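You operate a simulated robot arm through the tools that you are given. There is no shell and no other tool. Be economical: measure what you need, move in short steps, check, and stop when the job is done.

Carry out the task below with a simulated robot arm. There is one attempt and no reset: what you move stays moved.

Task
Lay a place with the yellow bowl at the sofa-side striped chair.
Fine: slide the beige placemat before the chair, fork and bowl go on the placemat; draw the chair out. Set down upright: striped chair.

It is judged by the outcome, as a careful person would: the job done as asked, and still so three seconds after it is handed in. It fails if anything else is knocked over, pushed out of place, dropped, spilled or broken.

Robot
A 7-joint arm with a two-finger parallel gripper on a trunk, on a base that drives. Base frame: it is fixed to the floor where the robot stands at the start and does not move with it; the origin is under the middle of the robot, x ahead of it, y to its left, z up; the surface under the hand at the start is at about z = 760. Readings come in mm, degrees, newtons and seconds.
Its first joint turns from -166.0 to 166.0 degrees. Places, roughly: beige placemat [700, 600, 800]; striped chair [1750, 750, 500]; striped chair (40x52x85 cm) [1300, 1200, 500]. Payload 1.57 kg.
The tool frame sits at the grasp point between the pads (the TCP): z along the fingers, y along the line on which they close. The tips reach 30 mm beyond it. The gripper opens to 110 mm. The fingers are 24 mm wide and 12 mm thick; the gripper's body (48 by 112 mm) begins 78 mm behind the TCP.
Orientation is that of the tool frame in the base frame, as a unit quaternion [w, x, y, z]. With the fingers straight down and closing along the base's y, the tool's x points along the base's -x, its y along +y and its z along -z.

Tools
- The arm moves only by the tool jog_arm. Its argument "moves" is a list of rows, each an object of numbers (a shift or turn left out is 0, a gripper value left out holds the last): "x", "y", "z": the shift along the tool's x, y, z in mm; "wx", "wy", "wz": the turn, a rotation vector about the tool's x, y, z in degrees; "fingers": the gripper command, from -1 (shut) to 1 (fully open), values between in proportion. In form: [{"x": .., "y": .., "z": .., "wx": .., "wy": .., "wz": .., "fingers": ..}, ...]. A call has 1 to 20 rows; each row shifts and turns the commanded pose from where the row before left it, along the tool's axes as they then stand. Rows are played at 5 a second. More than 50 mm and 8.6 degrees between two rows, or a gripper value outside its range, and nothing of the call is played. Where a pose cannot be reached the arm comes as near as it can. A force on the tool above 50 N (or 10 N above the force at the start of the call, whichever is more), or a blocked arm, ends the call early, and 0.2 s more pass. Each finger travels about 108 mm/s and halts on what it meets, pressing with about 40 N; the grip force reading is that of the motor and also rises with nothing between the fingers. The clock runs only during rows and for 0.2 s after the last one: add rows that do not move to give the fingers time. The reply holds the time, the measured pose of the TCP, the force on the tool along the base axes, the opening and the grip force, in the units named above and with some noise, with the torque about the TCP (base axes, N m) and any sound that the robot's microphone picked up.
- Cameras (640 x 400 px; columns grow to the right, rows downward): "scene" is now at [521.5, 208.6, 1325.9]; the picture's right is [0.19, -0.98, 0.00], its down [-0.07, -0.01, -1.00] and it looks along [0.98, 0.19, -0.07] (base axes); focal length 214 px, centre (320, 200). "wrist" rides on the gripper at [70, 16, -141] in the tool frame; the picture's right is [-0.23, 0.97, 0.00], its down [-0.86, -0.20, -0.48] and it looks along [-0.47, -0.11, 0.88] (tool axes); focal length 222 px, centre (320, 200). There is no depth. A picture from a camera that has moved, and an enlarged one, comes with that camera's place and axes in the base frame and with its lens. The place of the scene camera against the robot may be out by one fixed shift of up to 18 mm in any direction.
- capture(camera): a new picture of that camera. The clock stands still meanwhile.
- raise_lower(by): slides the trunk up (or, below 0, down) by that many mm; the arm and the scene camera ride with it, the base frame stays. It gives what a move gives, with no picture.
- drive_base(legs): drives the robot by 1 to 6 legs, each [ahead, left, turn to the left] in mm, mm and degrees, along the robot's own axes; the way and the turn of a leg run together, so that a leg with both is an arc; at most 1500 mm and 180 degrees a leg. The arm and the cameras ride along, it lands a little off, and it stops where it bumps. It gives what a move gives.
- pan_tilt(pan, tilt): turns the head with the scene camera to pan (to the left, within 103 degrees either way) and tilt (down, from -29 to 69), counted from straight ahead of the robot. It gives what a move gives.
- close_up(camera, box): a new picture of the part [left, top, right, bottom] of that camera's present view, enlarged. The clock stands still meanwhile.
- hand_in(): hands the job in; it is judged then, once.

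Work in short steps. Places have to be worked out from the pictures, the camera data and where the tool is seen: move nearer, look again, correct. Check each grasp and each placing, and mend what went wrong. You have 120 turns and 90 pictures in all, those below and enlarged ones among them. Open the gripper and draw the arm clear of the work before you hand the job in, unless the task says otherwise; then end with one line.

The tools are called after ">>>" by a JSON object that holds its "api" and its "payload". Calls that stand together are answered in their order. jog_arm: Moves the arm, as the interface text tells. Its arguments: {"type":"object","properties":{"moves":{"type":"array","items":{"type":"object","properties":{"x":{"type":"number"},"y":{"type":"number"},"z":{"type":"number"},"wx":{"type":"number"},"wy":{"type":"number"},"wz":{"type":"number"},"fingers":{"type":"number"}}}}},"required":["moves"]} The other tools are called the same way: raise_lower (by) slides the trunk up or down; drive_base (legs) drives the base; pan_tilt (pan, tilt) turns the head that bears the scene camera; capture (camera) takes a picture; close_up (camera, box) takes an enlarged picture of a part of a camera's view; hand_in () hands the job in.

At the start:

```text
time_s: 0.0
eef_pos: [497.8, 294.8, 1022.5]
tool_rot: [-0.001, -0.003, 1.0, -0.005]
contact_force: [0.3, 0.6, -0.6]
wrist_torque: [0.0, 0.02, 0.01]
gripper_width: 110.0
gripper_force: 0.0
trunk travel left (down, up): [-315.0, 295.0]
robot x, y, heading: [-1.2, 0.1, 0.2]
head pan, tilt: [42.3, 68.8]
```

scene: 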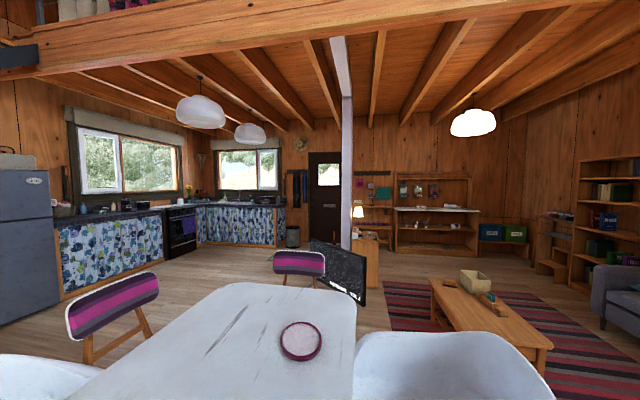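
wrist: 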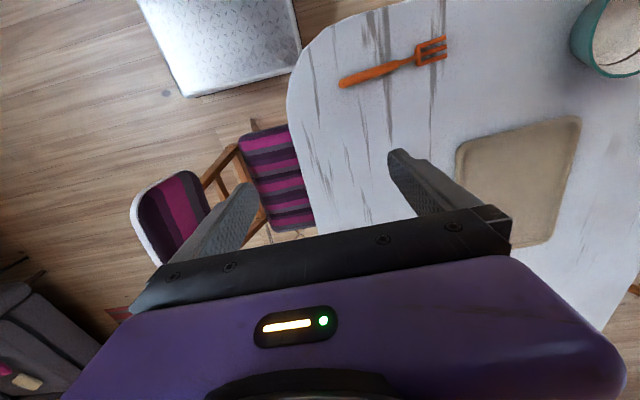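

The starting views don't show everything, so I take fresh pictures with both cameras to settle the geometry.

>>> {"api": "capture", "payload": {"camera": "scene"}}

>>> {"api": "capture", "payload": {"camera": "wrist"}}

```text
87 pictures are left
camera scene: at [521.5, 208.6, 1325.9], right [0.19, -0.98, 0.0], down [-0.07, -0.01, -1.0], along [0.98, 0.19, -0.07], focal length 214 px, centre (320, 200)
```

scene: 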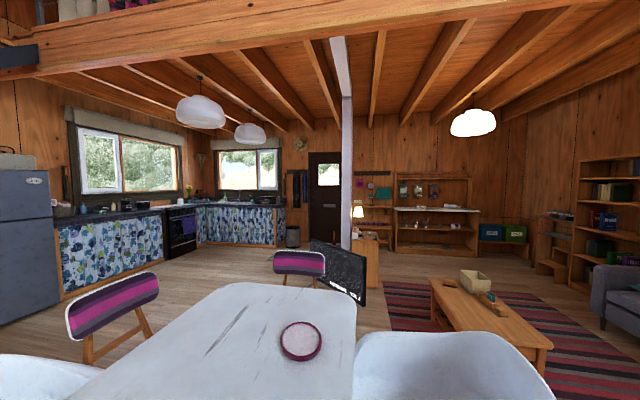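

```text
86 pictures are left
camera wrist: at [429.5, 311.6, 1163.2], right [0.22, 0.98, -0.01], down [0.86, -0.19, 0.48], along [0.46, -0.11, -0.88], focal length 222 px, centre (320, 200)
```

wrist: 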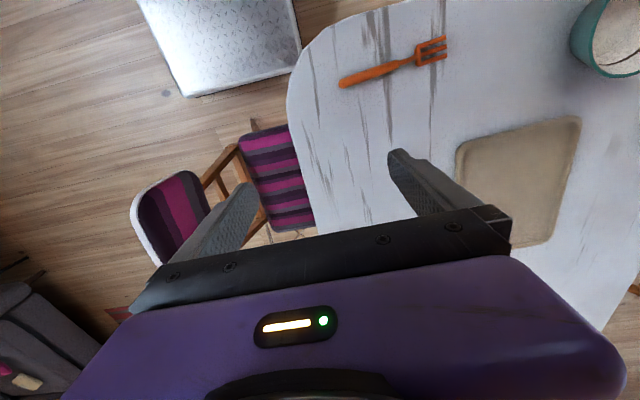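

The chair in the wrist view at about (690, 100) is on the sofa side; the yellow bowl isn't seen yet. I tilt the head down and look about.

>>> {"api": "pan_tilt", "payload": {"pan": 0, "tilt": 45}}

>>> {"api": "capture", "payload": {"camera": "scene"}}

```text
time_s: 1.1
eef_pos: [497.4, 292.9, 1023.1]
tool_rot: [0.0, -0.003, 1.0, -0.004]
contact_force: [0.1, -0.2, 0.1]
wrist_torque: [-0.02, -0.03, -0.01]
gripper_width: 110.2
gripper_force: 0.0
trunk travel left (down, up): [-315.0, 295.0]
robot x, y, heading: [-1.0, 1.3, 0.0]
head pan, tilt: [0.0, 45.0]
```

```text
85 pictures are left
camera scene: at [513.0, 190.9, 1261.9], right [0.0, -1.0, 0.0], down [-0.71, 0.0, -0.71], along [0.71, 0.0, -0.71], focal length 214 px, centre (320, 200)
```

scene: 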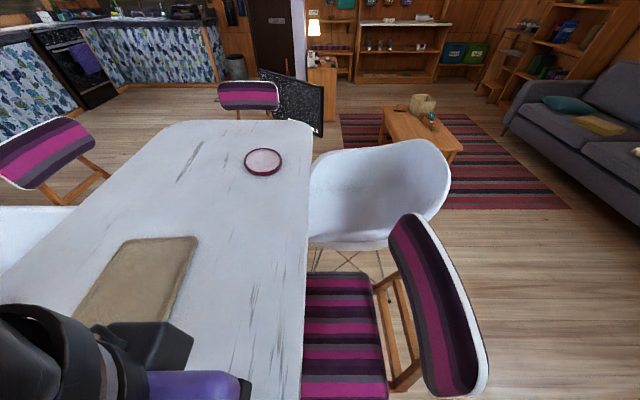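

The target chair is the one at bottom right (seat tucked at the table's -y side). Still no yellow bowl; look left and right.

>>> {"api": "pan_tilt", "payload": {"pan": 80, "tilt": 40}}

>>> {"api": "capture", "payload": {"camera": "scene"}}

>>> {"api": "pan_tilt", "payload": {"pan": -70, "tilt": 40}}

>>> {"api": "capture", "payload": {"camera": "scene"}}

```text
time_s: 2.6
eef_pos: [498.3, 297.6, 1022.8]
tool_rot: [-0.001, -0.011, 1.0, -0.008]
contact_force: [-0.5, -0.5, -0.1]
wrist_torque: [0.0, 0.02, -0.01]
gripper_width: 110.0
gripper_force: 0.2
trunk travel left (down, up): [-315.0, 295.0]
robot x, y, heading: [0.1, 0.6, -0.0]
head pan, tilt: [80.0, 40.0]
```

```text
84 pictures are left
camera scene: at [513.8, 205.5, 1265.8], right [0.17, -0.98, 0.0], down [-0.66, -0.12, -0.74], along [0.73, 0.13, -0.67], focal length 214 px, centre (320, 200)
```

scene: 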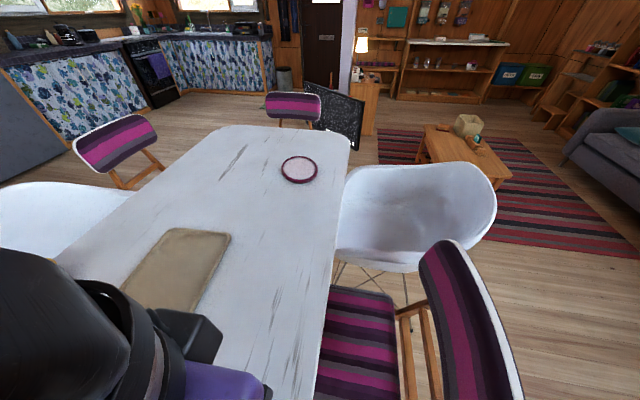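

```text
time_s: 5.0
eef_pos: [497.8, 294.0, 1022.3]
tool_rot: [0.0, -0.004, 1.0, -0.005]
contact_force: [0.1, 0.2, 0.2]
wrist_torque: [-0.02, 0.03, -0.01]
gripper_width: 110.5
gripper_force: 0.0
trunk travel left (down, up): [-315.0, 295.0]
robot x, y, heading: [-2.2, -0.5, 0.1]
head pan, tilt: [-70.0, 40.0]
```

```text
83 pictures are left
camera scene: at [460.7, 111.0, 1269.1], right [-0.94, -0.34, 0.0], down [-0.22, 0.6, -0.77], along [0.26, -0.72, -0.64], focal length 214 px, centre (320, 200)
```

scene: 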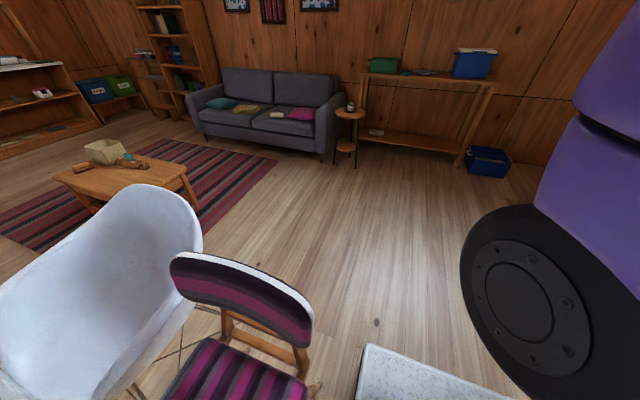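

The head can't look left because of the arm, so I use the wrist camera: move the tool 300 mm to the left and up a little, then look.

>>> {"api": "jog_arm", "payload": {"moves": [{"y": 50, "z": -20}, {"y": 50, "z": -20}, {"y": 50, "z": -20}, {"y": 50, "z": -20}, {"y": 50}, {"y": 50}, {}, {}]}}

>>> {"api": "capture", "payload": {"camera": "wrist"}}

```text
refused: row 1 steps farther than a row can; nothing moved
```

```text
82 pictures are left
camera wrist: at [429.4, 311.6, 1163.2], right [0.22, 0.98, -0.01], down [0.86, -0.19, 0.48], along [0.46, -0.11, -0.88], focal length 222 px, centre (320, 200)
```

wrist: 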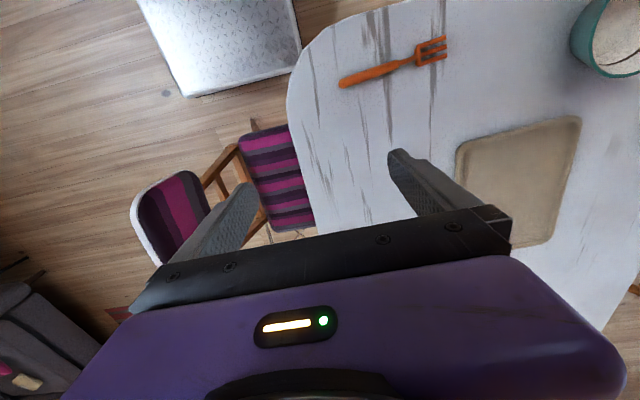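

The combined step exceeded 50 mm; repeat with 40 mm steps.

>>> {"api": "jog_arm", "payload": {"moves": [{"y": 40, "z": -15}, {"y": 40, "z": -15}, {"y": 40, "z": -15}, {"y": 40, "z": -15}, {"y": 40}, {"y": 40}, {"y": 40}, {"y": 40}, {}, {}]}}

>>> {"api": "capture", "payload": {"camera": "wrist"}}

>>> {"api": "pan_tilt", "payload": {"pan": 60, "tilt": 30}}

>>> {"api": "capture", "payload": {"camera": "scene"}}

```text
time_s: 7.2
eef_pos: [494.4, 609.9, 1004.4]
tool_rot: [0.0, -0.002, 1.0, -0.005]
contact_force: [-0.5, 0.5, 0.8]
wrist_torque: [-0.04, 0.03, 0.04]
gripper_width: 109.8
gripper_force: 0.3
out of reach, approached as far as the arm can: row 1, 2, 3, 4, 6, 7
trunk travel left (down, up): [-315.0, 295.0]
robot x, y, heading: [-1.8, -1.5, 0.0]
head pan, tilt: [-70.0, 40.0]
```

```text
81 pictures are left
camera wrist: at [425.9, 627.7, 1144.5], right [0.22, 0.98, -0.01], down [0.86, -0.19, 0.48], along [0.47, -0.11, -0.88], focal length 222 px, centre (320, 200)
```

wrist: 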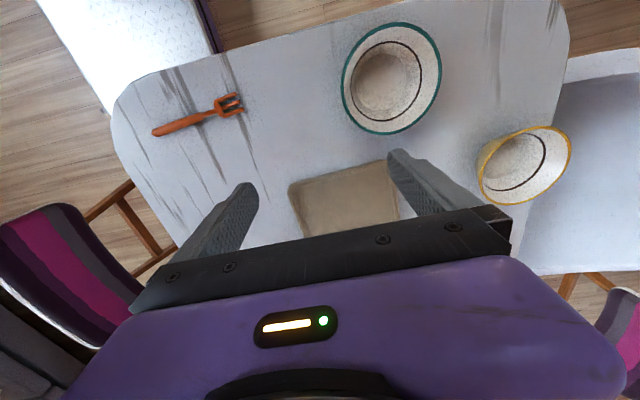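

```text
time_s: 9.3
eef_pos: [495.0, 610.2, 1003.9]
tool_rot: [0.001, -0.003, 1.0, -0.005]
contact_force: [0.4, -0.5, -0.4]
wrist_torque: [0.01, 0.0, -0.01]
gripper_width: 109.9
gripper_force: 0.0
trunk travel left (down, up): [-315.0, 295.0]
robot x, y, heading: [0.2, -0.4, 0.1]
head pan, tilt: [60.0, 30.0]
```

```text
80 pictures are left
camera scene: at [476.9, 269.2, 1284.4], right [0.87, -0.5, 0.0], down [-0.25, -0.43, -0.87], along [0.43, 0.75, -0.5], focal length 214 px, centre (320, 200)
```

scene: 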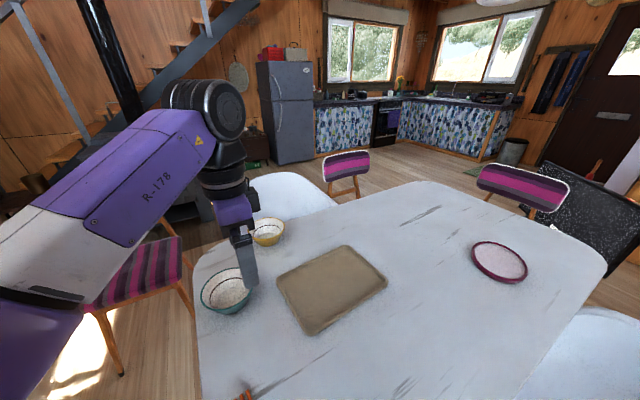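

The yellow bowl is at about (620, 930), mat about x 588–848, y 527–712, fork about (432, 343–489), table edge about y=228, chair centred at x≈715. I back off and shift left so that mat, bowl and fork all lie in reach.

>>> {"api": "drive_base", "payload": {"legs": [[-170, 0, 0], [0, 400, 0]]}}

>>> {"api": "pan_tilt", "payload": {"pan": 20, "tilt": 50}}

>>> {"api": "capture", "payload": {"camera": "scene"}}

```text
time_s: 12.8
eef_pos: [318.9, 1013.2, 1003.3]
tool_rot: [-0.001, -0.007, 1.0, -0.004]
contact_force: [0.0, 1.4, 0.2]
wrist_torque: [0.02, 0.0, 0.03]
gripper_width: 110.0
gripper_force: 0.1
trunk travel left (down, up): [-315.0, 295.0]
robot x, y, heading: [-172.9, 399.1, 0.3]
head pan, tilt: [60.0, 30.0]
```

```text
time_s: 13.9
eef_pos: [319.0, 1012.4, 1003.7]
tool_rot: [0.0, -0.007, 1.0, -0.004]
contact_force: [-0.2, 0.4, 0.5]
wrist_torque: [-0.02, 0.01, 0.02]
gripper_width: 110.2
gripper_force: 0.0
trunk travel left (down, up): [-315.0, 295.0]
robot x, y, heading: [-173.2, 403.0, 0.4]
head pan, tilt: [20.0, 50.0]
```

```text
79 pictures are left
camera scene: at [331.0, 619.6, 1254.9], right [0.35, -0.94, 0.0], down [-0.72, -0.27, -0.64], along [0.6, 0.22, -0.77], focal length 214 px, centre (320, 200)
```

scene: 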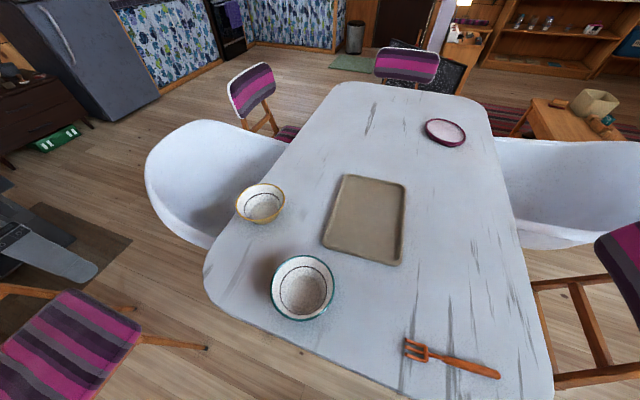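

Good overview. Let me zoom on the mat to see how thick it is.

>>> {"api": "close_up", "payload": {"camera": "scene", "box": [200, 150, 440, 330]}}

```text
2.22 times, centred on (320, 240) of scene
camera zoom: at [331.0, 619.6, 1254.9], right [0.35, -0.94, 0.0], down [-0.72, -0.27, -0.64], along [0.6, 0.22, -0.77], focal length 477 px, centre (320, 111)
```

zoom: 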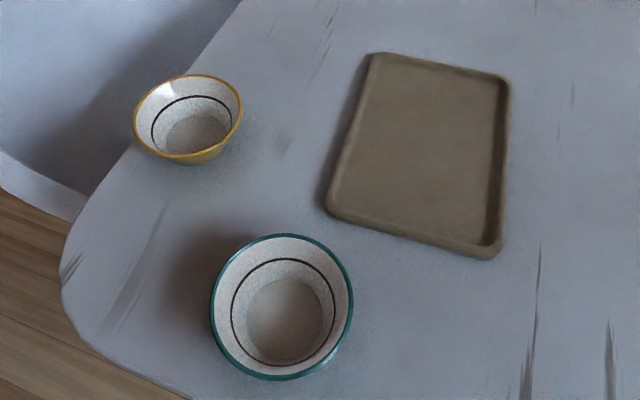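

The mat has a raised rim, so I can grip the rim of its table-edge side with one finger in, one out, and drag it. Move over that rim's middle (~(730, 519)).

>>> {"api": "jog_arm", "payload": {"moves": [{"x": -30, "y": -35}, {"x": -30, "y": -35}, {"x": -30, "y": -35}, {"x": -30, "y": -35}, {"x": -30, "y": -35}, {"x": -30, "y": -35}, {"x": -30, "y": -35}, {"x": -30, "y": -35}, {"x": -30, "y": -35}, {"x": -30, "y": -35}, {"x": -30, "y": -35}, {"x": -30, "y": -35}, {"x": -30, "y": -35}, {"x": -20, "y": -38}, {}, {}]}}

>>> {"api": "capture", "payload": {"camera": "wrist"}}

>>> {"api": "capture", "payload": {"camera": "scene"}}

```text
time_s: 17.3
eef_pos: [733.9, 524.5, 1009.4]
tool_rot: [0.0, -0.007, 1.0, -0.005]
contact_force: [1.1, -0.5, -0.1]
wrist_torque: [0.02, 0.01, 0.0]
gripper_width: 109.9
gripper_force: 0.1
trunk travel left (down, up): [-315.0, 295.0]
robot x, y, heading: [-171.3, 399.8, 0.6]
head pan, tilt: [20.0, 50.0]
```

```text
77 pictures are left
camera wrist: at [665.2, 541.9, 1149.6], right [0.21, 0.98, -0.01], down [0.86, -0.18, 0.48], along [0.47, -0.11, -0.88], focal length 222 px, centre (320, 200)
```

wrist: 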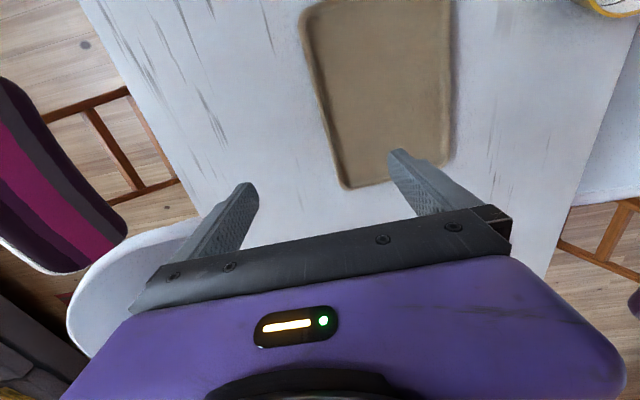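

```text
76 pictures are left
camera scene: at [331.1, 619.3, 1254.9], right [0.35, -0.94, 0.0], down [-0.72, -0.27, -0.64], along [0.6, 0.22, -0.77], focal length 214 px, centre (320, 200)
```

scene: 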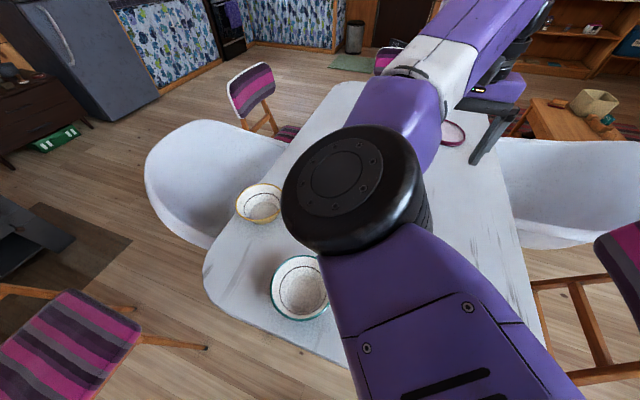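

The wrist view (most trustworthy) puts the mat's -y rim along y≈540 at x≈718, rotated ~3°. I align, part-close, and descend just above the rim.

>>> {"api": "jog_arm", "payload": {"moves": [{"x": 16, "y": 16, "z": 20, "wz": -2.4, "fingers": 0.1}, {"z": 40}, {"z": 40}, {"z": 40}, {"z": 30}, {"z": 15}, {}]}}

>>> {"api": "capture", "payload": {"camera": "wrist"}}

```text
time_s: 18.9
eef_pos: [721.1, 539.7, 822.9]
tool_rot: [0.001, -0.028, 1.0, -0.005]
contact_force: [-0.6, 0.2, -0.7]
wrist_torque: [0.03, 0.03, 0.02]
gripper_width: 60.4
gripper_force: 0.1
trunk travel left (down, up): [-315.0, 295.0]
robot x, y, heading: [-170.8, 402.2, 0.5]
head pan, tilt: [20.0, 50.0]
```

```text
75 pictures are left
camera wrist: at [651.3, 554.1, 963.9], right [0.17, 0.98, -0.01], down [0.86, -0.15, 0.48], along [0.47, -0.09, -0.88], focal length 222 px, centre (320, 200)
```

wrist: 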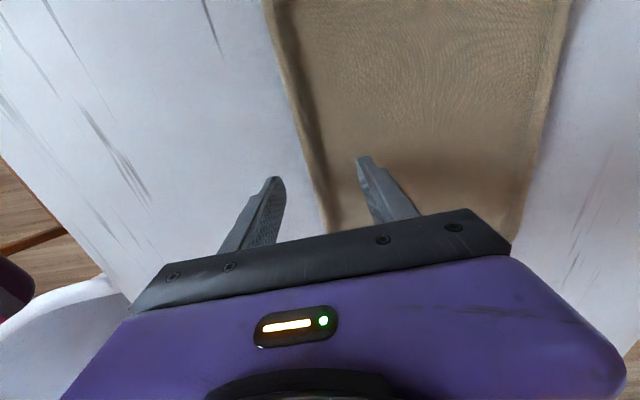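

Fingers straddle the rim. Lower 20 mm more and close.

>>> {"api": "jog_arm", "payload": {"moves": [{"z": 10}, {"z": 7}, {"z": 5}, {}]}}

>>> {"api": "jog_arm", "payload": {"moves": [{"fingers": -0.3}, {"fingers": -0.7}, {"fingers": -1}, {}, {}]}}

>>> {"api": "capture", "payload": {"camera": "wrist"}}

```text
time_s: 19.9
eef_pos: [720.3, 539.8, 799.6]
tool_rot: [0.0, -0.028, 1.0, -0.004]
contact_force: [0.6, -0.3, 0.7]
wrist_torque: [0.01, -0.02, 0.01]
gripper_width: 60.6
gripper_force: 0.0
trunk travel left (down, up): [-315.0, 295.0]
robot x, y, heading: [-171.2, 400.5, 0.2]
head pan, tilt: [20.0, 50.0]
```

```text
time_s: 21.1
eef_pos: [719.7, 538.6, 801.2]
tool_rot: [0.001, -0.028, 1.0, -0.005]
contact_force: [0.2, 0.0, 0.3]
wrist_torque: [-0.02, -0.04, -0.02]
gripper_width: 9.4
gripper_force: 27.8
trunk travel left (down, up): [-315.0, 295.0]
robot x, y, heading: [-170.5, 400.5, 0.3]
head pan, tilt: [20.0, 50.0]
```

```text
74 pictures are left
camera wrist: at [650.6, 553.5, 941.7], right [0.17, 0.98, -0.01], down [0.87, -0.15, 0.48], along [0.47, -0.09, -0.88], focal length 222 px, centre (320, 200)
```

wrist: 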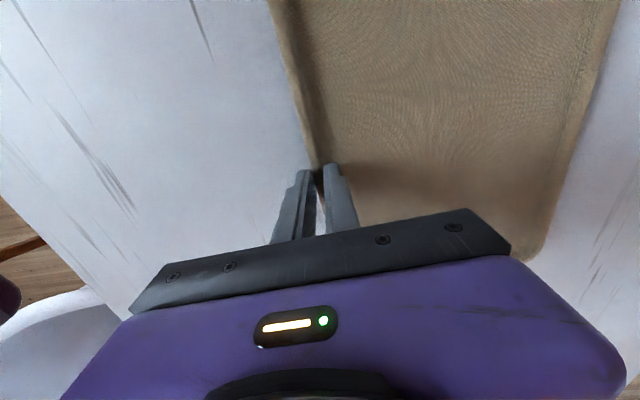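

Rim is gripped (9.4 mm). Drag 270 mm toward the table edge while straightening 3°.

>>> {"api": "jog_arm", "payload": {"moves": [{"y": -10, "wz": 1.6}, {"y": -20, "wz": 1.6}, {"y": -30}, {"y": -30}, {"y": -30}, {"y": -30}, {"y": -30}, {"y": -30}, {"y": -30}, {"y": -30}, {}]}}

>>> {"api": "capture", "payload": {"camera": "wrist"}}

>>> {"api": "capture", "payload": {"camera": "scene"}}

```text
time_s: 23.5
eef_pos: [721.5, 266.8, 802.2]
tool_rot: [0.001, 0.001, 1.0, -0.005]
contact_force: [-0.7, -0.4, -0.7]
wrist_torque: [-0.03, -0.08, 0.11]
gripper_width: 9.5
gripper_force: 28.1
trunk travel left (down, up): [-315.0, 295.0]
robot x, y, heading: [-171.0, 399.0, 0.2]
head pan, tilt: [20.0, 50.0]
```

```text
73 pictures are left
camera wrist: at [653.1, 285.5, 943.4], right [0.23, 0.97, -0.01], down [0.86, -0.2, 0.48], along [0.47, -0.12, -0.88], focal length 222 px, centre (320, 200)
```

wrist: 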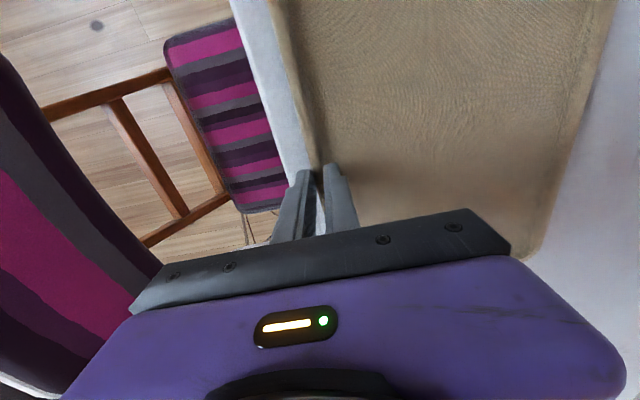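

```text
72 pictures are left
camera scene: at [331.0, 619.4, 1254.9], right [0.35, -0.94, 0.0], down [-0.72, -0.27, -0.64], along [0.6, 0.22, -0.77], focal length 214 px, centre (320, 200)
```

scene: 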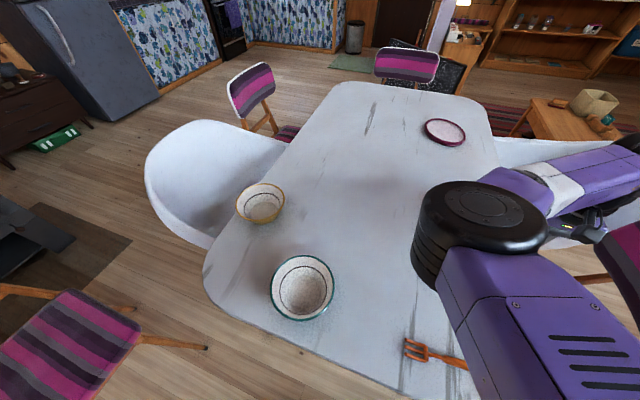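

Mat is now in front of the chair, about 30 mm from the edge. Release, rise, and go over the fork.

>>> {"api": "jog_arm", "payload": {"moves": [{"fingers": 0.0}, {}, {}, {"z": -40}, {"z": -45}, {"z": -45}, {"x": 40, "y": 20}, {"x": 40, "y": 20}, {"x": 40, "y": 20}, {"x": 40, "y": 20}, {"x": 40, "y": 20}, {"x": 40, "y": 20}, {"x": 40, "y": 13}, {}]}}

>>> {"api": "capture", "payload": {"camera": "wrist"}}

>>> {"api": "capture", "payload": {"camera": "scene"}}

```text
time_s: 26.5
eef_pos: [440.4, 402.8, 932.1]
tool_rot: [0.0, 0.0, 1.0, -0.005]
contact_force: [0.3, 0.9, -0.8]
wrist_torque: [-0.02, 0.01, -0.02]
gripper_width: 55.1
gripper_force: 0.1
trunk travel left (down, up): [-315.0, 295.0]
robot x, y, heading: [-169.8, 401.8, 0.4]
head pan, tilt: [20.0, 50.0]
```

```text
71 pictures are left
camera wrist: at [372.2, 421.3, 1072.6], right [0.23, 0.97, -0.01], down [0.86, -0.2, 0.48], along [0.47, -0.12, -0.88], focal length 222 px, centre (320, 200)
```

wrist: 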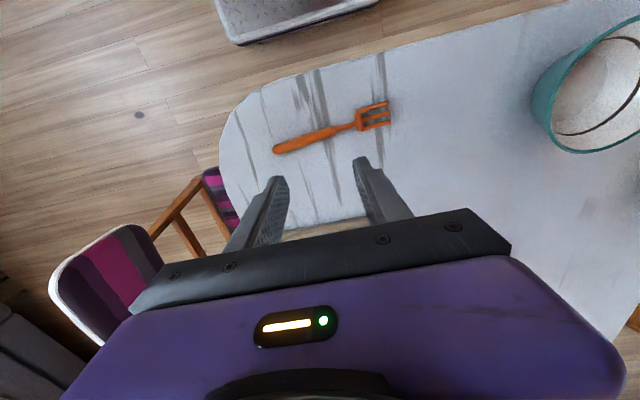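

```text
70 pictures are left
camera scene: at [331.0, 619.5, 1254.8], right [0.35, -0.94, 0.0], down [-0.72, -0.27, -0.64], along [0.6, 0.22, -0.77], focal length 214 px, centre (320, 200)
```

scene: 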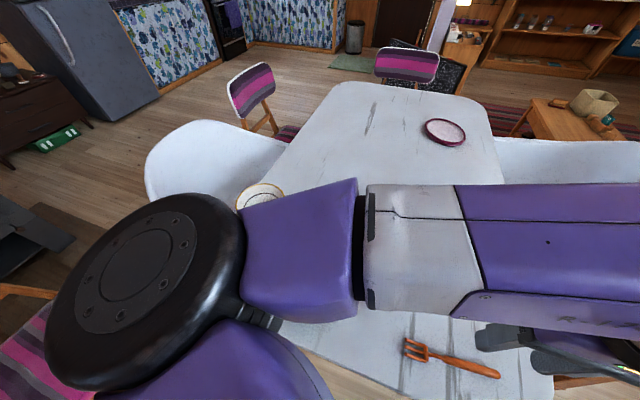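

Fork handle spans (443,336) to neck (439,447). Rotate the gripper ~85° so that it closes across the handle, then check.

>>> {"api": "jog_arm", "payload": {"moves": [{"wz": 7.7}, {"wz": 7.7}, {"wz": 7.7}, {"wz": 7.7}, {"wz": 7.7}, {"wz": 7.7}, {"wz": 7.7}, {"wz": 7.7}, {"wz": 7.7}, {"wz": 7.7}, {"wz": 7.7}, {}, {}]}}

>>> {"api": "capture", "payload": {"camera": "wrist"}}

```text
time_s: 29.3
eef_pos: [438.8, 403.3, 931.6]
tool_rot: [0.003, 0.674, 0.739, -0.004]
contact_force: [0.6, -0.6, 0.4]
wrist_torque: [-0.01, 0.01, 0.0]
gripper_width: 54.7
gripper_force: 0.0
trunk travel left (down, up): [-315.0, 295.0]
robot x, y, heading: [-173.1, 396.9, 0.3]
head pan, tilt: [20.0, 50.0]
```

```text
69 pictures are left
camera wrist: at [451.6, 475.5, 1072.2], right [0.99, -0.14, 0.0], down [-0.12, -0.87, 0.49], along [-0.07, -0.48, -0.87], focal length 222 px, centre (320, 200)
```

wrist: 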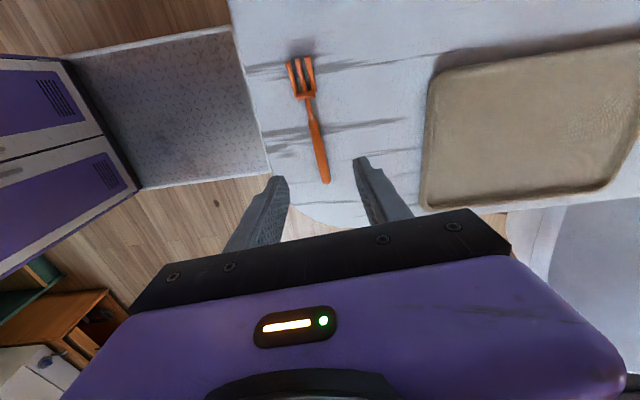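

Well aligned. Descend to the handle.

>>> {"api": "jog_arm", "payload": {"moves": [{"y": -4, "x": -5, "z": 30}, {"z": 40}, {"z": 30}, {"z": 20}, {"z": 10}, {"z": 6}, {}]}}

>>> {"api": "capture", "payload": {"camera": "wrist"}}

```text
time_s: 30.9
eef_pos: [436.4, 395.1, 796.4]
tool_rot: [0.003, 0.674, 0.739, -0.004]
contact_force: [-1.2, 0.1, -0.3]
wrist_torque: [-0.02, -0.02, -0.01]
gripper_width: 54.8
gripper_force: 0.0
trunk travel left (down, up): [-315.0, 295.0]
robot x, y, heading: [-174.8, 401.5, 0.4]
head pan, tilt: [20.0, 50.0]
```

```text
68 pictures are left
camera wrist: at [448.3, 469.8, 936.5], right [0.99, -0.14, 0.0], down [-0.12, -0.87, 0.49], along [-0.07, -0.48, -0.87], focal length 222 px, centre (320, 200)
```

wrist: 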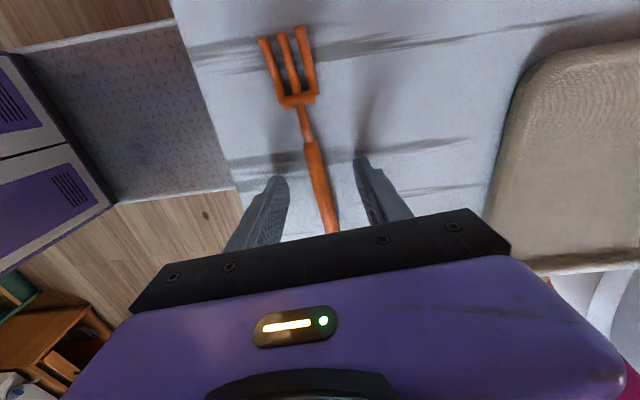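

Fork is between the fingers. Down a few mm more, then close.

>>> {"api": "jog_arm", "payload": {"moves": [{"z": 4}, {"fingers": -0.4}, {"fingers": -0.8}, {"fingers": -1}, {}, {}]}}

>>> {"api": "jog_arm", "payload": {"moves": [{"z": -30}, {"z": -40}, {"z": -30}, {}]}}

>>> {"api": "capture", "payload": {"camera": "wrist"}}

```text
time_s: 32.3
eef_pos: [438.1, 396.5, 793.1]
tool_rot: [0.002, 0.673, 0.739, -0.003]
contact_force: [0.6, -0.6, 0.1]
wrist_torque: [0.02, -0.02, -0.02]
gripper_width: 14.0
gripper_force: 30.4
trunk travel left (down, up): [-315.0, 295.0]
robot x, y, heading: [-171.4, 400.5, 0.7]
head pan, tilt: [20.0, 50.0]
```

```text
time_s: 33.3
eef_pos: [435.1, 400.3, 892.0]
tool_rot: [0.003, 0.674, 0.739, -0.005]
contact_force: [-0.2, -0.7, -0.2]
wrist_torque: [-0.02, -0.06, -0.02]
gripper_width: 13.7
gripper_force: 30.8
trunk travel left (down, up): [-315.0, 295.0]
robot x, y, heading: [-169.2, 399.6, 0.3]
head pan, tilt: [20.0, 50.0]
```

```text
67 pictures are left
camera wrist: at [447.9, 472.0, 1032.3], right [0.99, -0.14, 0.0], down [-0.12, -0.87, 0.49], along [-0.07, -0.48, -0.87], focal length 222 px, centre (320, 200)
```

wrist: 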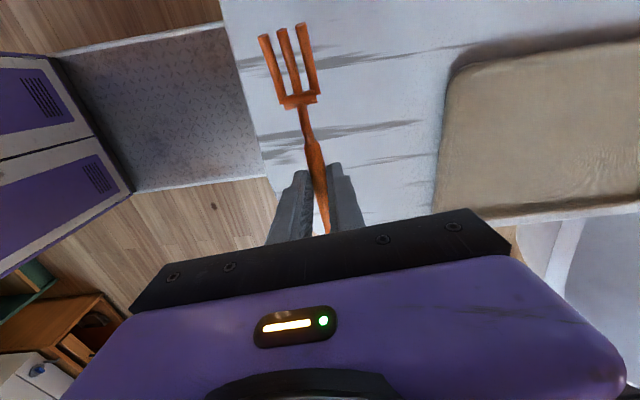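

Fork held. Straighten it along y and carry it over the mat's left side (diner's left, x≈632).

>>> {"api": "jog_arm", "payload": {"moves": [{"wz": 5.3}, {"y": 39, "x": -13}, {"y": 39, "x": -13}, {"y": 39, "x": -13}, {"y": 39, "x": -13}, {"y": 39, "x": -11}, {}, {}]}}

>>> {"api": "capture", "payload": {"camera": "wrist"}}

```text
time_s: 35.1
eef_pos: [632.2, 336.6, 893.0]
tool_rot: [0.003, 0.707, 0.707, -0.003]
contact_force: [1.7, 0.0, -0.6]
wrist_torque: [-0.04, -0.01, -0.01]
gripper_width: 13.9
gripper_force: 30.5
trunk travel left (down, up): [-315.0, 295.0]
robot x, y, heading: [-173.6, 398.4, 0.6]
head pan, tilt: [20.0, 50.0]
```

```text
66 pictures are left
camera wrist: at [649.9, 407.4, 1032.9], right [0.97, -0.23, 0.0], down [-0.2, -0.85, 0.49], along [-0.11, -0.47, -0.87], focal length 222 px, centre (320, 200)
```

wrist: 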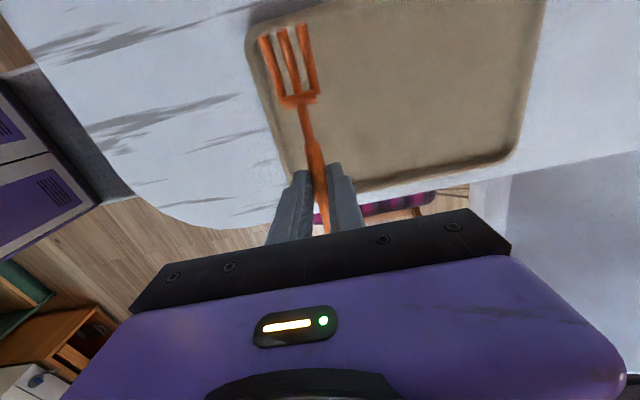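

Mat now spans about x 590–852, y 265–457. Shift the fork +5 mm in y and lower it into the mat.

>>> {"api": "jog_arm", "payload": {"moves": [{"x": 5, "z": 30}, {"z": 30}, {"z": 20}, {"z": 8}, {"z": 3}, {}]}}

>>> {"api": "capture", "payload": {"camera": "wrist"}}

```text
time_s: 36.5
eef_pos: [632.3, 339.5, 801.0]
tool_rot: [0.003, 0.707, 0.707, -0.003]
contact_force: [-0.3, -0.5, -0.9]
wrist_torque: [0.0, 0.01, 0.01]
gripper_width: 14.0
gripper_force: 30.6
trunk travel left (down, up): [-315.0, 295.0]
robot x, y, heading: [-170.1, 400.2, 0.2]
head pan, tilt: [20.0, 50.0]
```

```text
65 pictures are left
camera wrist: at [649.6, 410.7, 940.9], right [0.97, -0.23, 0.0], down [-0.2, -0.85, 0.49], along [-0.11, -0.47, -0.87], focal length 222 px, centre (320, 200)
```

wrist: 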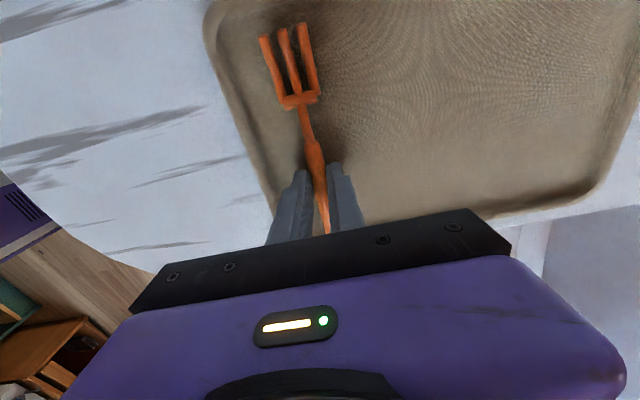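

Nearly touching. Lower 2–4 mm more watching force, then open.

>>> {"api": "jog_arm", "payload": {"moves": [{"z": 2}, {"z": 2}, {}]}}

>>> {"api": "jog_arm", "payload": {"moves": [{"fingers": -0.5}, {}, {"z": -15}, {"z": -40}, {"z": -45}, {"z": -40}, {}]}}

>>> {"api": "capture", "payload": {"camera": "wrist"}}

```text
time_s: 37.3
eef_pos: [632.6, 340.5, 797.7]
tool_rot: [0.004, 0.708, 0.707, -0.002]
contact_force: [-0.5, 1.9, 11.7]
wrist_torque: [0.32, 0.05, 0.06]
gripper_width: 14.0
gripper_force: 30.0
trunk travel left (down, up): [-315.0, 295.0]
robot x, y, heading: [-171.5, 395.0, 0.5]
head pan, tilt: [20.0, 50.0]
```

```text
time_s: 38.9
eef_pos: [632.8, 340.0, 937.0]
tool_rot: [0.003, 0.707, 0.707, -0.003]
contact_force: [-0.6, 0.6, 0.1]
wrist_torque: [0.04, 0.02, 0.02]
gripper_width: 27.4
gripper_force: 0.1
trunk travel left (down, up): [-315.0, 295.0]
robot x, y, heading: [-169.9, 399.2, 0.3]
head pan, tilt: [20.0, 50.0]
```

```text
64 pictures are left
camera wrist: at [650.5, 410.8, 1077.3], right [0.97, -0.23, 0.0], down [-0.2, -0.85, 0.49], along [-0.11, -0.47, -0.87], focal length 222 px, centre (320, 200)
```

wrist: 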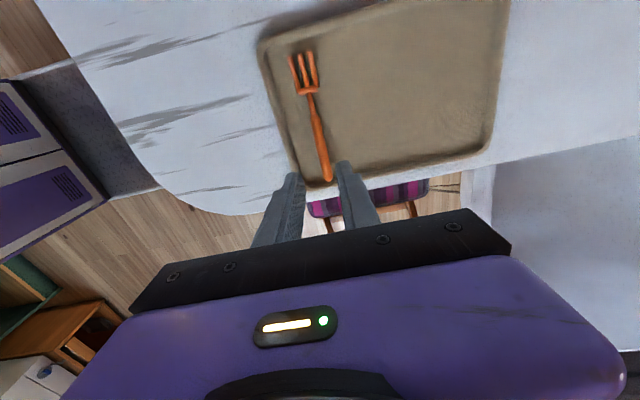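

Fork lies inside the mat. Turn the gripper back and go above the near wall of the yellow bowl.

>>> {"api": "jog_arm", "payload": {"moves": [{"wz": -8.2}, {"wz": -8.2}, {"wz": -8.2}, {"wz": -8.2}, {"wz": -8.2}, {"wz": -8.2}, {"wz": -8.2}, {"wz": -8.2}, {"wz": -8.2}, {"wz": -8.2}, {"wz": -8.0, "fingers": 0.3}, {"y": 48, "z": -10}, {"y": 48, "z": -10}, {"y": 48}, {"y": 48}, {"y": 48}, {"y": 48}, {"y": 48}, {"y": 48}, {"y": 40, "x": 20}]}}

>>> {"api": "jog_arm", "payload": {"moves": [{}, {}]}}

>>> {"api": "capture", "payload": {"camera": "wrist"}}

>>> {"api": "capture", "payload": {"camera": "scene"}}

```text
time_s: 43.1
eef_pos: [610.6, 760.8, 951.6]
tool_rot: [-0.002, 0.004, 1.0, -0.009]
contact_force: [-0.5, 0.0, -0.9]
wrist_torque: [0.0, 0.02, -0.01]
gripper_width: 71.6
gripper_force: 0.1
trunk travel left (down, up): [-315.0, 295.0]
robot x, y, heading: [-167.9, 397.4, 0.1]
head pan, tilt: [20.0, 50.0]
```

```text
time_s: 43.7
eef_pos: [609.2, 761.5, 950.0]
tool_rot: [-0.002, 0.001, 1.0, -0.009]
contact_force: [0.1, -0.1, -0.6]
wrist_torque: [0.02, 0.02, 0.03]
gripper_width: 71.5
gripper_force: 0.0
trunk travel left (down, up): [-315.0, 295.0]
robot x, y, heading: [-170.7, 399.3, 0.4]
head pan, tilt: [20.0, 50.0]
```

```text
63 pictures are left
camera wrist: at [541.5, 781.4, 1091.2], right [0.23, 0.97, -0.02], down [0.86, -0.19, 0.48], along [0.46, -0.12, -0.88], focal length 222 px, centre (320, 200)
```

wrist: 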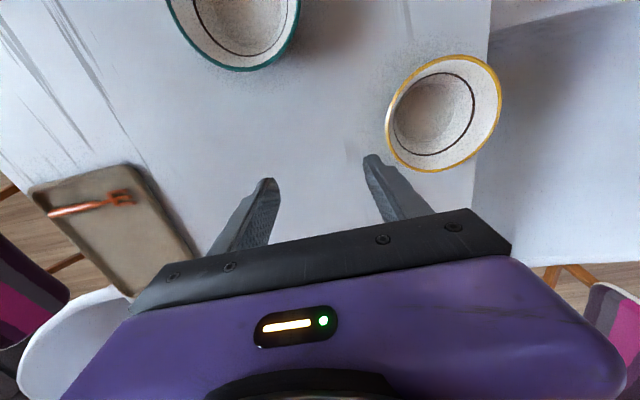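

```text
62 pictures are left
camera scene: at [330.9, 619.6, 1254.9], right [0.35, -0.94, 0.0], down [-0.72, -0.27, -0.64], along [0.6, 0.22, -0.77], focal length 214 px, centre (320, 200)
```

scene: 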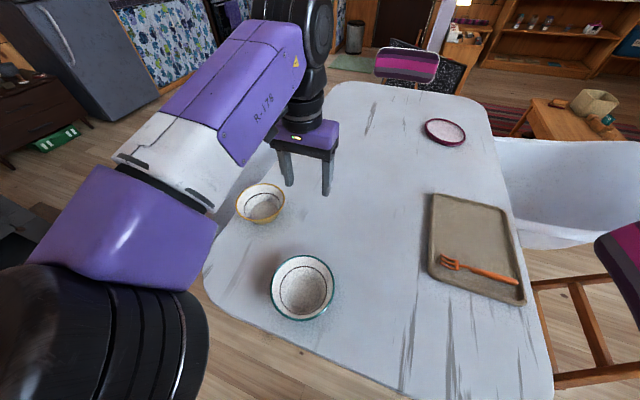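

Bowl centre ≈(608, 906), diameter ≈125, rim ≈815 high. Move the fingers to straddle its near wall (y≈848) and descend to z 845 for a check.

>>> {"api": "jog_arm", "payload": {"moves": [{"y": 43, "x": 1}, {"y": 43, "x": 1}, {"z": 40}, {"z": 40}, {"z": 20}, {}, {}]}}

>>> {"api": "capture", "payload": {"camera": "wrist"}}

>>> {"api": "close_up", "payload": {"camera": "scene", "box": [200, 100, 360, 230]}}

```text
time_s: 45.3
eef_pos: [610.4, 849.8, 851.6]
tool_rot: [0.0, 0.0, 1.0, -0.004]
contact_force: [0.3, -0.1, -0.3]
wrist_torque: [-0.02, -0.02, 0.02]
gripper_width: 71.7
gripper_force: 0.2
trunk travel left (down, up): [-315.0, 295.0]
robot x, y, heading: [-168.8, 395.1, 0.4]
head pan, tilt: [20.0, 50.0]
```

```text
61 pictures are left
camera wrist: at [541.5, 867.6, 992.4], right [0.23, 0.97, -0.01], down [0.86, -0.2, 0.48], along [0.47, -0.12, -0.88], focal length 222 px, centre (320, 200)
```

wrist: 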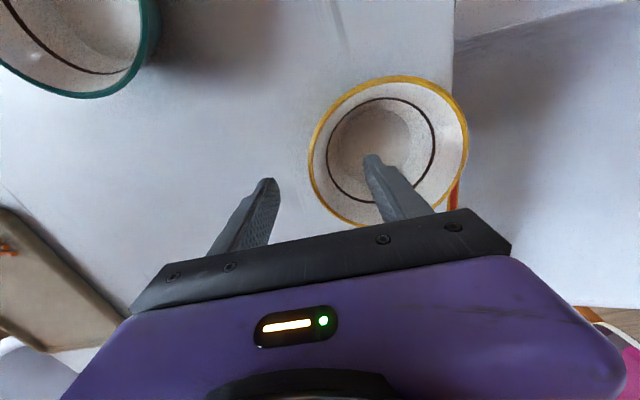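

```text
3.08 times, centred on (280, 165) of scene
camera zoom: at [331.0, 619.5, 1254.9], right [0.35, -0.94, 0.0], down [-0.72, -0.27, -0.64], along [0.6, 0.22, -0.77], focal length 660 px, centre (443, 308)
```

zoom: 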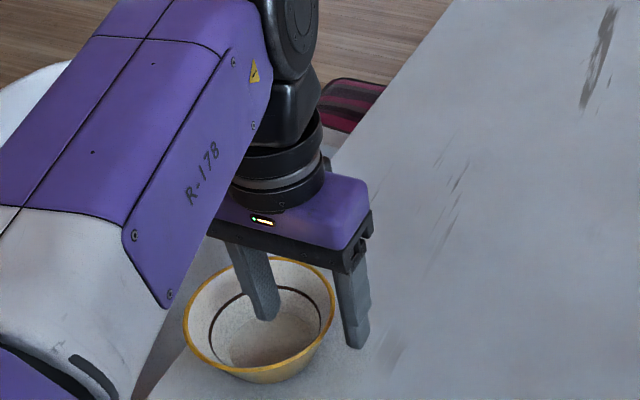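

Straddling correctly. Descend 30 mm and close.

>>> {"api": "jog_arm", "payload": {"moves": [{"x": 2, "z": 15}, {"z": 10}, {"z": 6}, {"fingers": 0}, {"fingers": -0.4}, {"fingers": -0.8}, {"fingers": -1}, {}, {}]}}

>>> {"api": "capture", "payload": {"camera": "wrist"}}

```text
time_s: 47.3
eef_pos: [607.6, 848.8, 822.2]
tool_rot: [0.001, 0.0, 1.0, -0.004]
contact_force: [1.8, 4.9, 15.7]
wrist_torque: [1.36, 0.41, -0.28]
gripper_width: 15.7
gripper_force: 31.8
trunk travel left (down, up): [-315.0, 295.0]
robot x, y, heading: [-171.3, 401.3, 0.6]
head pan, tilt: [20.0, 50.0]
```

```text
59 pictures are left
camera wrist: at [539.1, 867.2, 962.6], right [0.23, 0.97, -0.01], down [0.85, -0.2, 0.48], along [0.47, -0.11, -0.88], focal length 222 px, centre (320, 200)
```

wrist: 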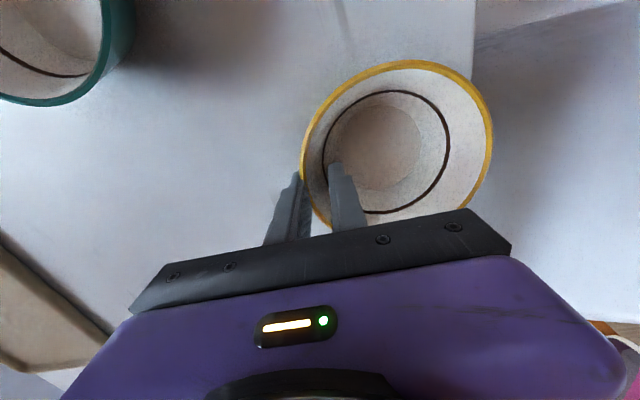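

Gripped on the wall (15.7 mm, slope wedging). Lift slowly and check.

>>> {"api": "jog_arm", "payload": {"moves": [{"z": -5}, {"z": -10}, {"z": -20}, {"z": -25}, {"z": -20}, {}]}}

>>> {"api": "capture", "payload": {"camera": "wrist"}}

>>> {"api": "close_up", "payload": {"camera": "scene", "box": [200, 100, 360, 230]}}

```text
time_s: 48.7
eef_pos: [610.3, 846.1, 899.4]
tool_rot: [-0.002, 0.002, 1.0, -0.006]
contact_force: [0.2, -0.1, -2.1]
wrist_torque: [-0.1, -0.02, -0.03]
gripper_width: 4.1
gripper_force: 25.1
trunk travel left (down, up): [-315.0, 295.0]
robot x, y, heading: [-171.3, 403.6, 0.6]
head pan, tilt: [20.0, 50.0]
```

```text
58 pictures are left
camera wrist: at [542.0, 865.2, 1040.4], right [0.23, 0.97, -0.01], down [0.86, -0.2, 0.48], along [0.46, -0.12, -0.88], focal length 222 px, centre (320, 200)
```

wrist: 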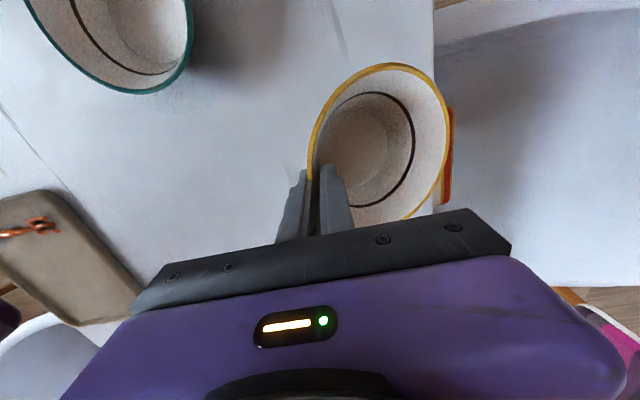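

```text
3.08 times, centred on (280, 165) of scene
camera zoom: at [331.0, 619.6, 1254.8], right [0.35, -0.94, 0.0], down [-0.72, -0.27, -0.64], along [0.6, 0.22, -0.77], focal length 660 px, centre (443, 308)
```

zoom: 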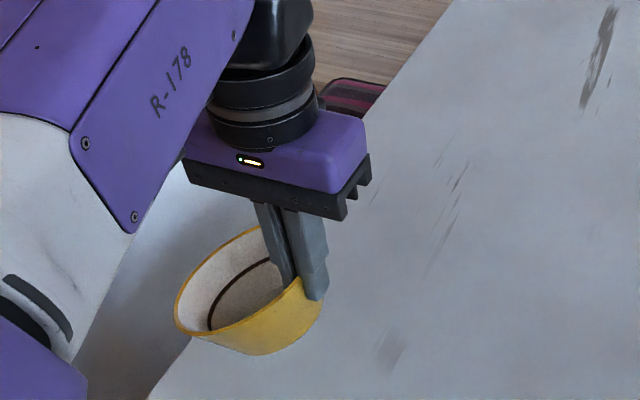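

Bowl is held, tilted with the wall along the fingers; I'll level it by tilting the wrist before setting down. Carry it over the mat.

>>> {"api": "jog_arm", "payload": {"moves": [{"z": -30}, {"y": -45, "x": -11.5}, {"y": -45, "x": -11.5}, {"y": -45, "x": -11.5}, {"y": -45, "x": -11.5}, {"y": -45, "x": -11.5}, {"y": -45, "x": -11.5}, {"y": -45, "x": -11.5}, {"y": -45, "x": -11.5}, {"y": -45, "x": -11.5}, {"y": -45, "x": -11.5}, {"y": -45, "x": -11.5}, {"y": -48, "x": -11.5}, {}, {}]}}

>>> {"api": "jog_arm", "payload": {"moves": [{"wx": -6}, {"wx": -6}, {"wx": -6}, {"wx": -6}, {}, {}]}}

>>> {"api": "capture", "payload": {"camera": "wrist"}}

>>> {"api": "capture", "payload": {"camera": "scene"}}

```text
time_s: 51.9
eef_pos: [748.6, 306.0, 937.2]
tool_rot: [0.0, 0.0, 1.0, -0.004]
contact_force: [-0.6, 0.0, -2.8]
wrist_torque: [-0.04, -0.03, -0.06]
gripper_width: 4.5
gripper_force: 24.8
trunk travel left (down, up): [-315.0, 295.0]
robot x, y, heading: [-170.3, 396.2, 0.2]
head pan, tilt: [20.0, 50.0]
```

```text
time_s: 53.3
eef_pos: [743.6, 319.6, 914.7]
tool_rot: [0.001, 0.0, 0.979, 0.202]
contact_force: [-0.1, -1.2, -2.4]
wrist_torque: [-0.13, -0.02, -0.02]
gripper_width: 4.4
gripper_force: 24.8
out of reach, approached as far as the arm can: row 4
trunk travel left (down, up): [-315.0, 295.0]
robot x, y, heading: [-175.0, 401.0, 0.4]
head pan, tilt: [20.0, 50.0]
```

```text
56 pictures are left
camera wrist: at [674.3, 279.2, 1050.1], right [0.23, 0.89, 0.39], down [0.85, -0.37, 0.36], along [0.47, 0.25, -0.85], focal length 222 px, centre (320, 200)
```

wrist: 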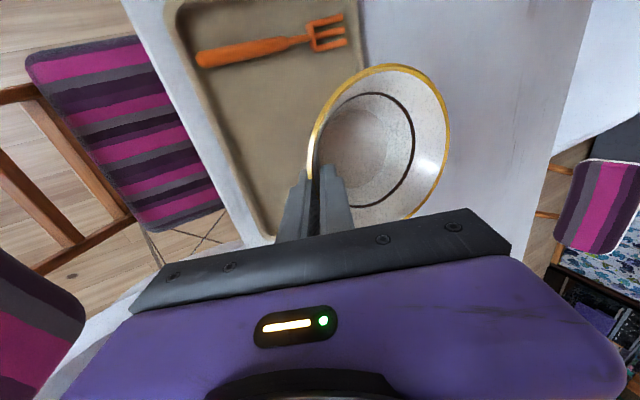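

```text
55 pictures are left
camera scene: at [331.1, 619.4, 1254.8], right [0.35, -0.94, 0.0], down [-0.72, -0.27, -0.64], along [0.6, 0.22, -0.77], focal length 214 px, centre (320, 200)
```

scene: 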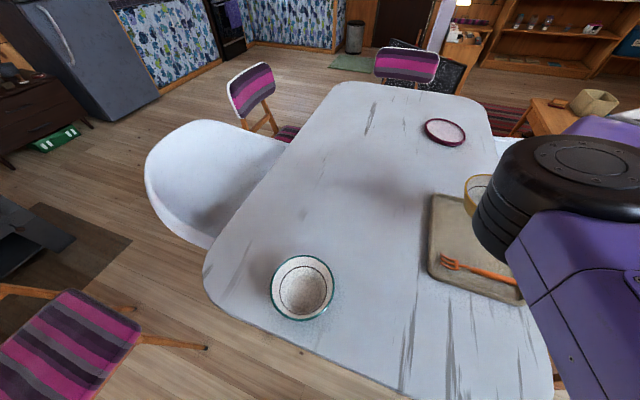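

Check whether the bowl is level now.

>>> {"api": "close_up", "payload": {"camera": "scene", "box": [410, 150, 530, 300]}}

```text
2.67 times, centred on (470, 225) of scene
camera zoom: at [331.1, 619.4, 1254.8], right [0.35, -0.94, 0.0], down [-0.72, -0.27, -0.64], along [0.6, 0.22, -0.77], focal length 572 px, centre (-80, 133)
```

zoom: 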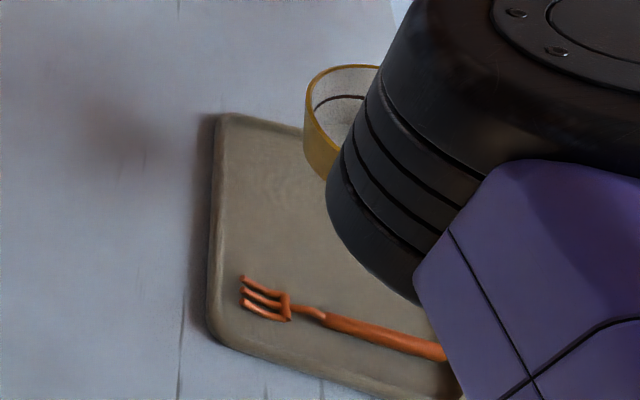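

Looks near level. Lower in base z (toolwise z .918, y −.396), shifting a bit toward −y, and read.

>>> {"api": "jog_arm", "payload": {"moves": [{"z": 18.4, "y": -7.9}, {"z": 18.4, "y": -7.9}, {}]}}

```text
time_s: 54.1
eef_pos: [742.5, 319.0, 873.3]
tool_rot: [0.001, 0.0, 0.979, 0.203]
contact_force: [0.1, 0.2, -2.5]
wrist_torque: [-0.14, -0.04, 0.04]
gripper_width: 4.5
gripper_force: 24.7
trunk travel left (down, up): [-315.0, 295.0]
robot x, y, heading: [-172.6, 401.3, 0.3]
head pan, tilt: [20.0, 50.0]
```

Tracking is true. Shift −12 mm in y and down 25 more, then look.

>>> {"api": "jog_arm", "payload": {"moves": [{"y": -11, "z": -4.8}, {"z": 13.8, "y": -5.9}, {"z": 9.2, "y": -4}, {}]}}

>>> {"api": "capture", "payload": {"camera": "wrist"}}

>>> {"api": "close_up", "payload": {"camera": "scene", "box": [410, 150, 530, 300]}}

```text
time_s: 55.1
eef_pos: [741.3, 320.5, 849.0]
tool_rot: [0.0, 0.0, 0.979, 0.203]
contact_force: [0.5, -0.3, -2.6]
wrist_torque: [-0.12, -0.04, 0.0]
gripper_width: 4.4
gripper_force: 25.3
out of reach, approached as far as the arm can: row 1
trunk travel left (down, up): [-315.0, 295.0]
robot x, y, heading: [-173.5, 398.1, 0.5]
head pan, tilt: [20.0, 50.0]
```

```text
53 pictures are left
camera wrist: at [674.0, 278.8, 984.7], right [0.23, 0.89, 0.39], down [0.86, -0.37, 0.36], along [0.47, 0.25, -0.85], focal length 222 px, centre (320, 200)
```

wrist: 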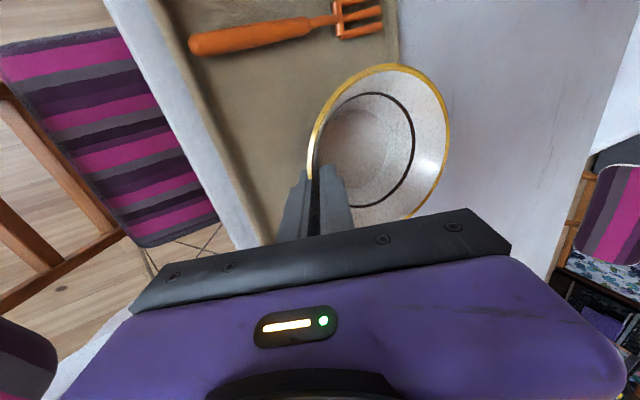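

```text
2.67 times, centred on (470, 225) of scene
camera zoom: at [331.0, 619.4, 1254.8], right [0.35, -0.94, 0.0], down [-0.72, -0.27, -0.64], along [0.6, 0.22, -0.77], focal length 572 px, centre (-80, 133)
```

zoom: 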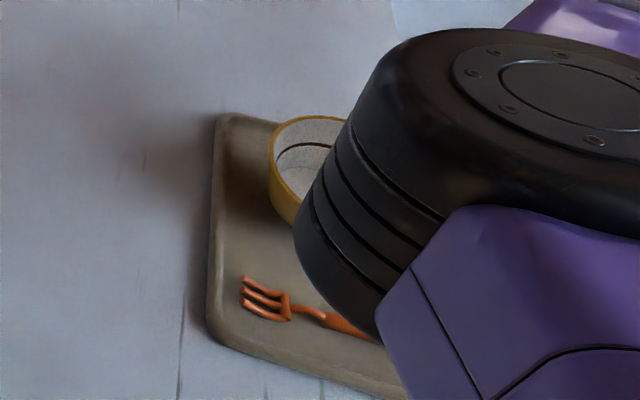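

The −y shift is reach-limited. Drive ahead 60 mm and bring the arm back 60 mm for more room.

>>> {"api": "drive_base", "payload": {"legs": [[60, 0, 0]]}}

>>> {"api": "jog_arm", "payload": {"moves": [{"x": 30}, {"x": 28}, {"y": -12, "z": -5}, {}]}}

```text
time_s: 56.1
eef_pos: [801.9, 321.2, 849.3]
tool_rot: [0.0, 0.0, 0.979, 0.203]
contact_force: [-0.7, -0.2, -2.6]
wrist_torque: [-0.13, -0.01, -0.02]
gripper_width: 4.4
gripper_force: 24.6
trunk travel left (down, up): [-315.0, 295.0]
robot x, y, heading: [-113.1, 397.7, 0.6]
head pan, tilt: [20.0, 50.0]
```

```text
time_s: 57.1
eef_pos: [742.9, 308.5, 848.6]
tool_rot: [0.0, -0.001, 0.979, 0.203]
contact_force: [-0.6, 0.2, -1.6]
wrist_torque: [-0.14, -0.03, -0.01]
gripper_width: 4.3
gripper_force: 25.2
trunk travel left (down, up): [-315.0, 295.0]
robot x, y, heading: [-113.6, 397.6, 0.7]
head pan, tilt: [20.0, 50.0]
```

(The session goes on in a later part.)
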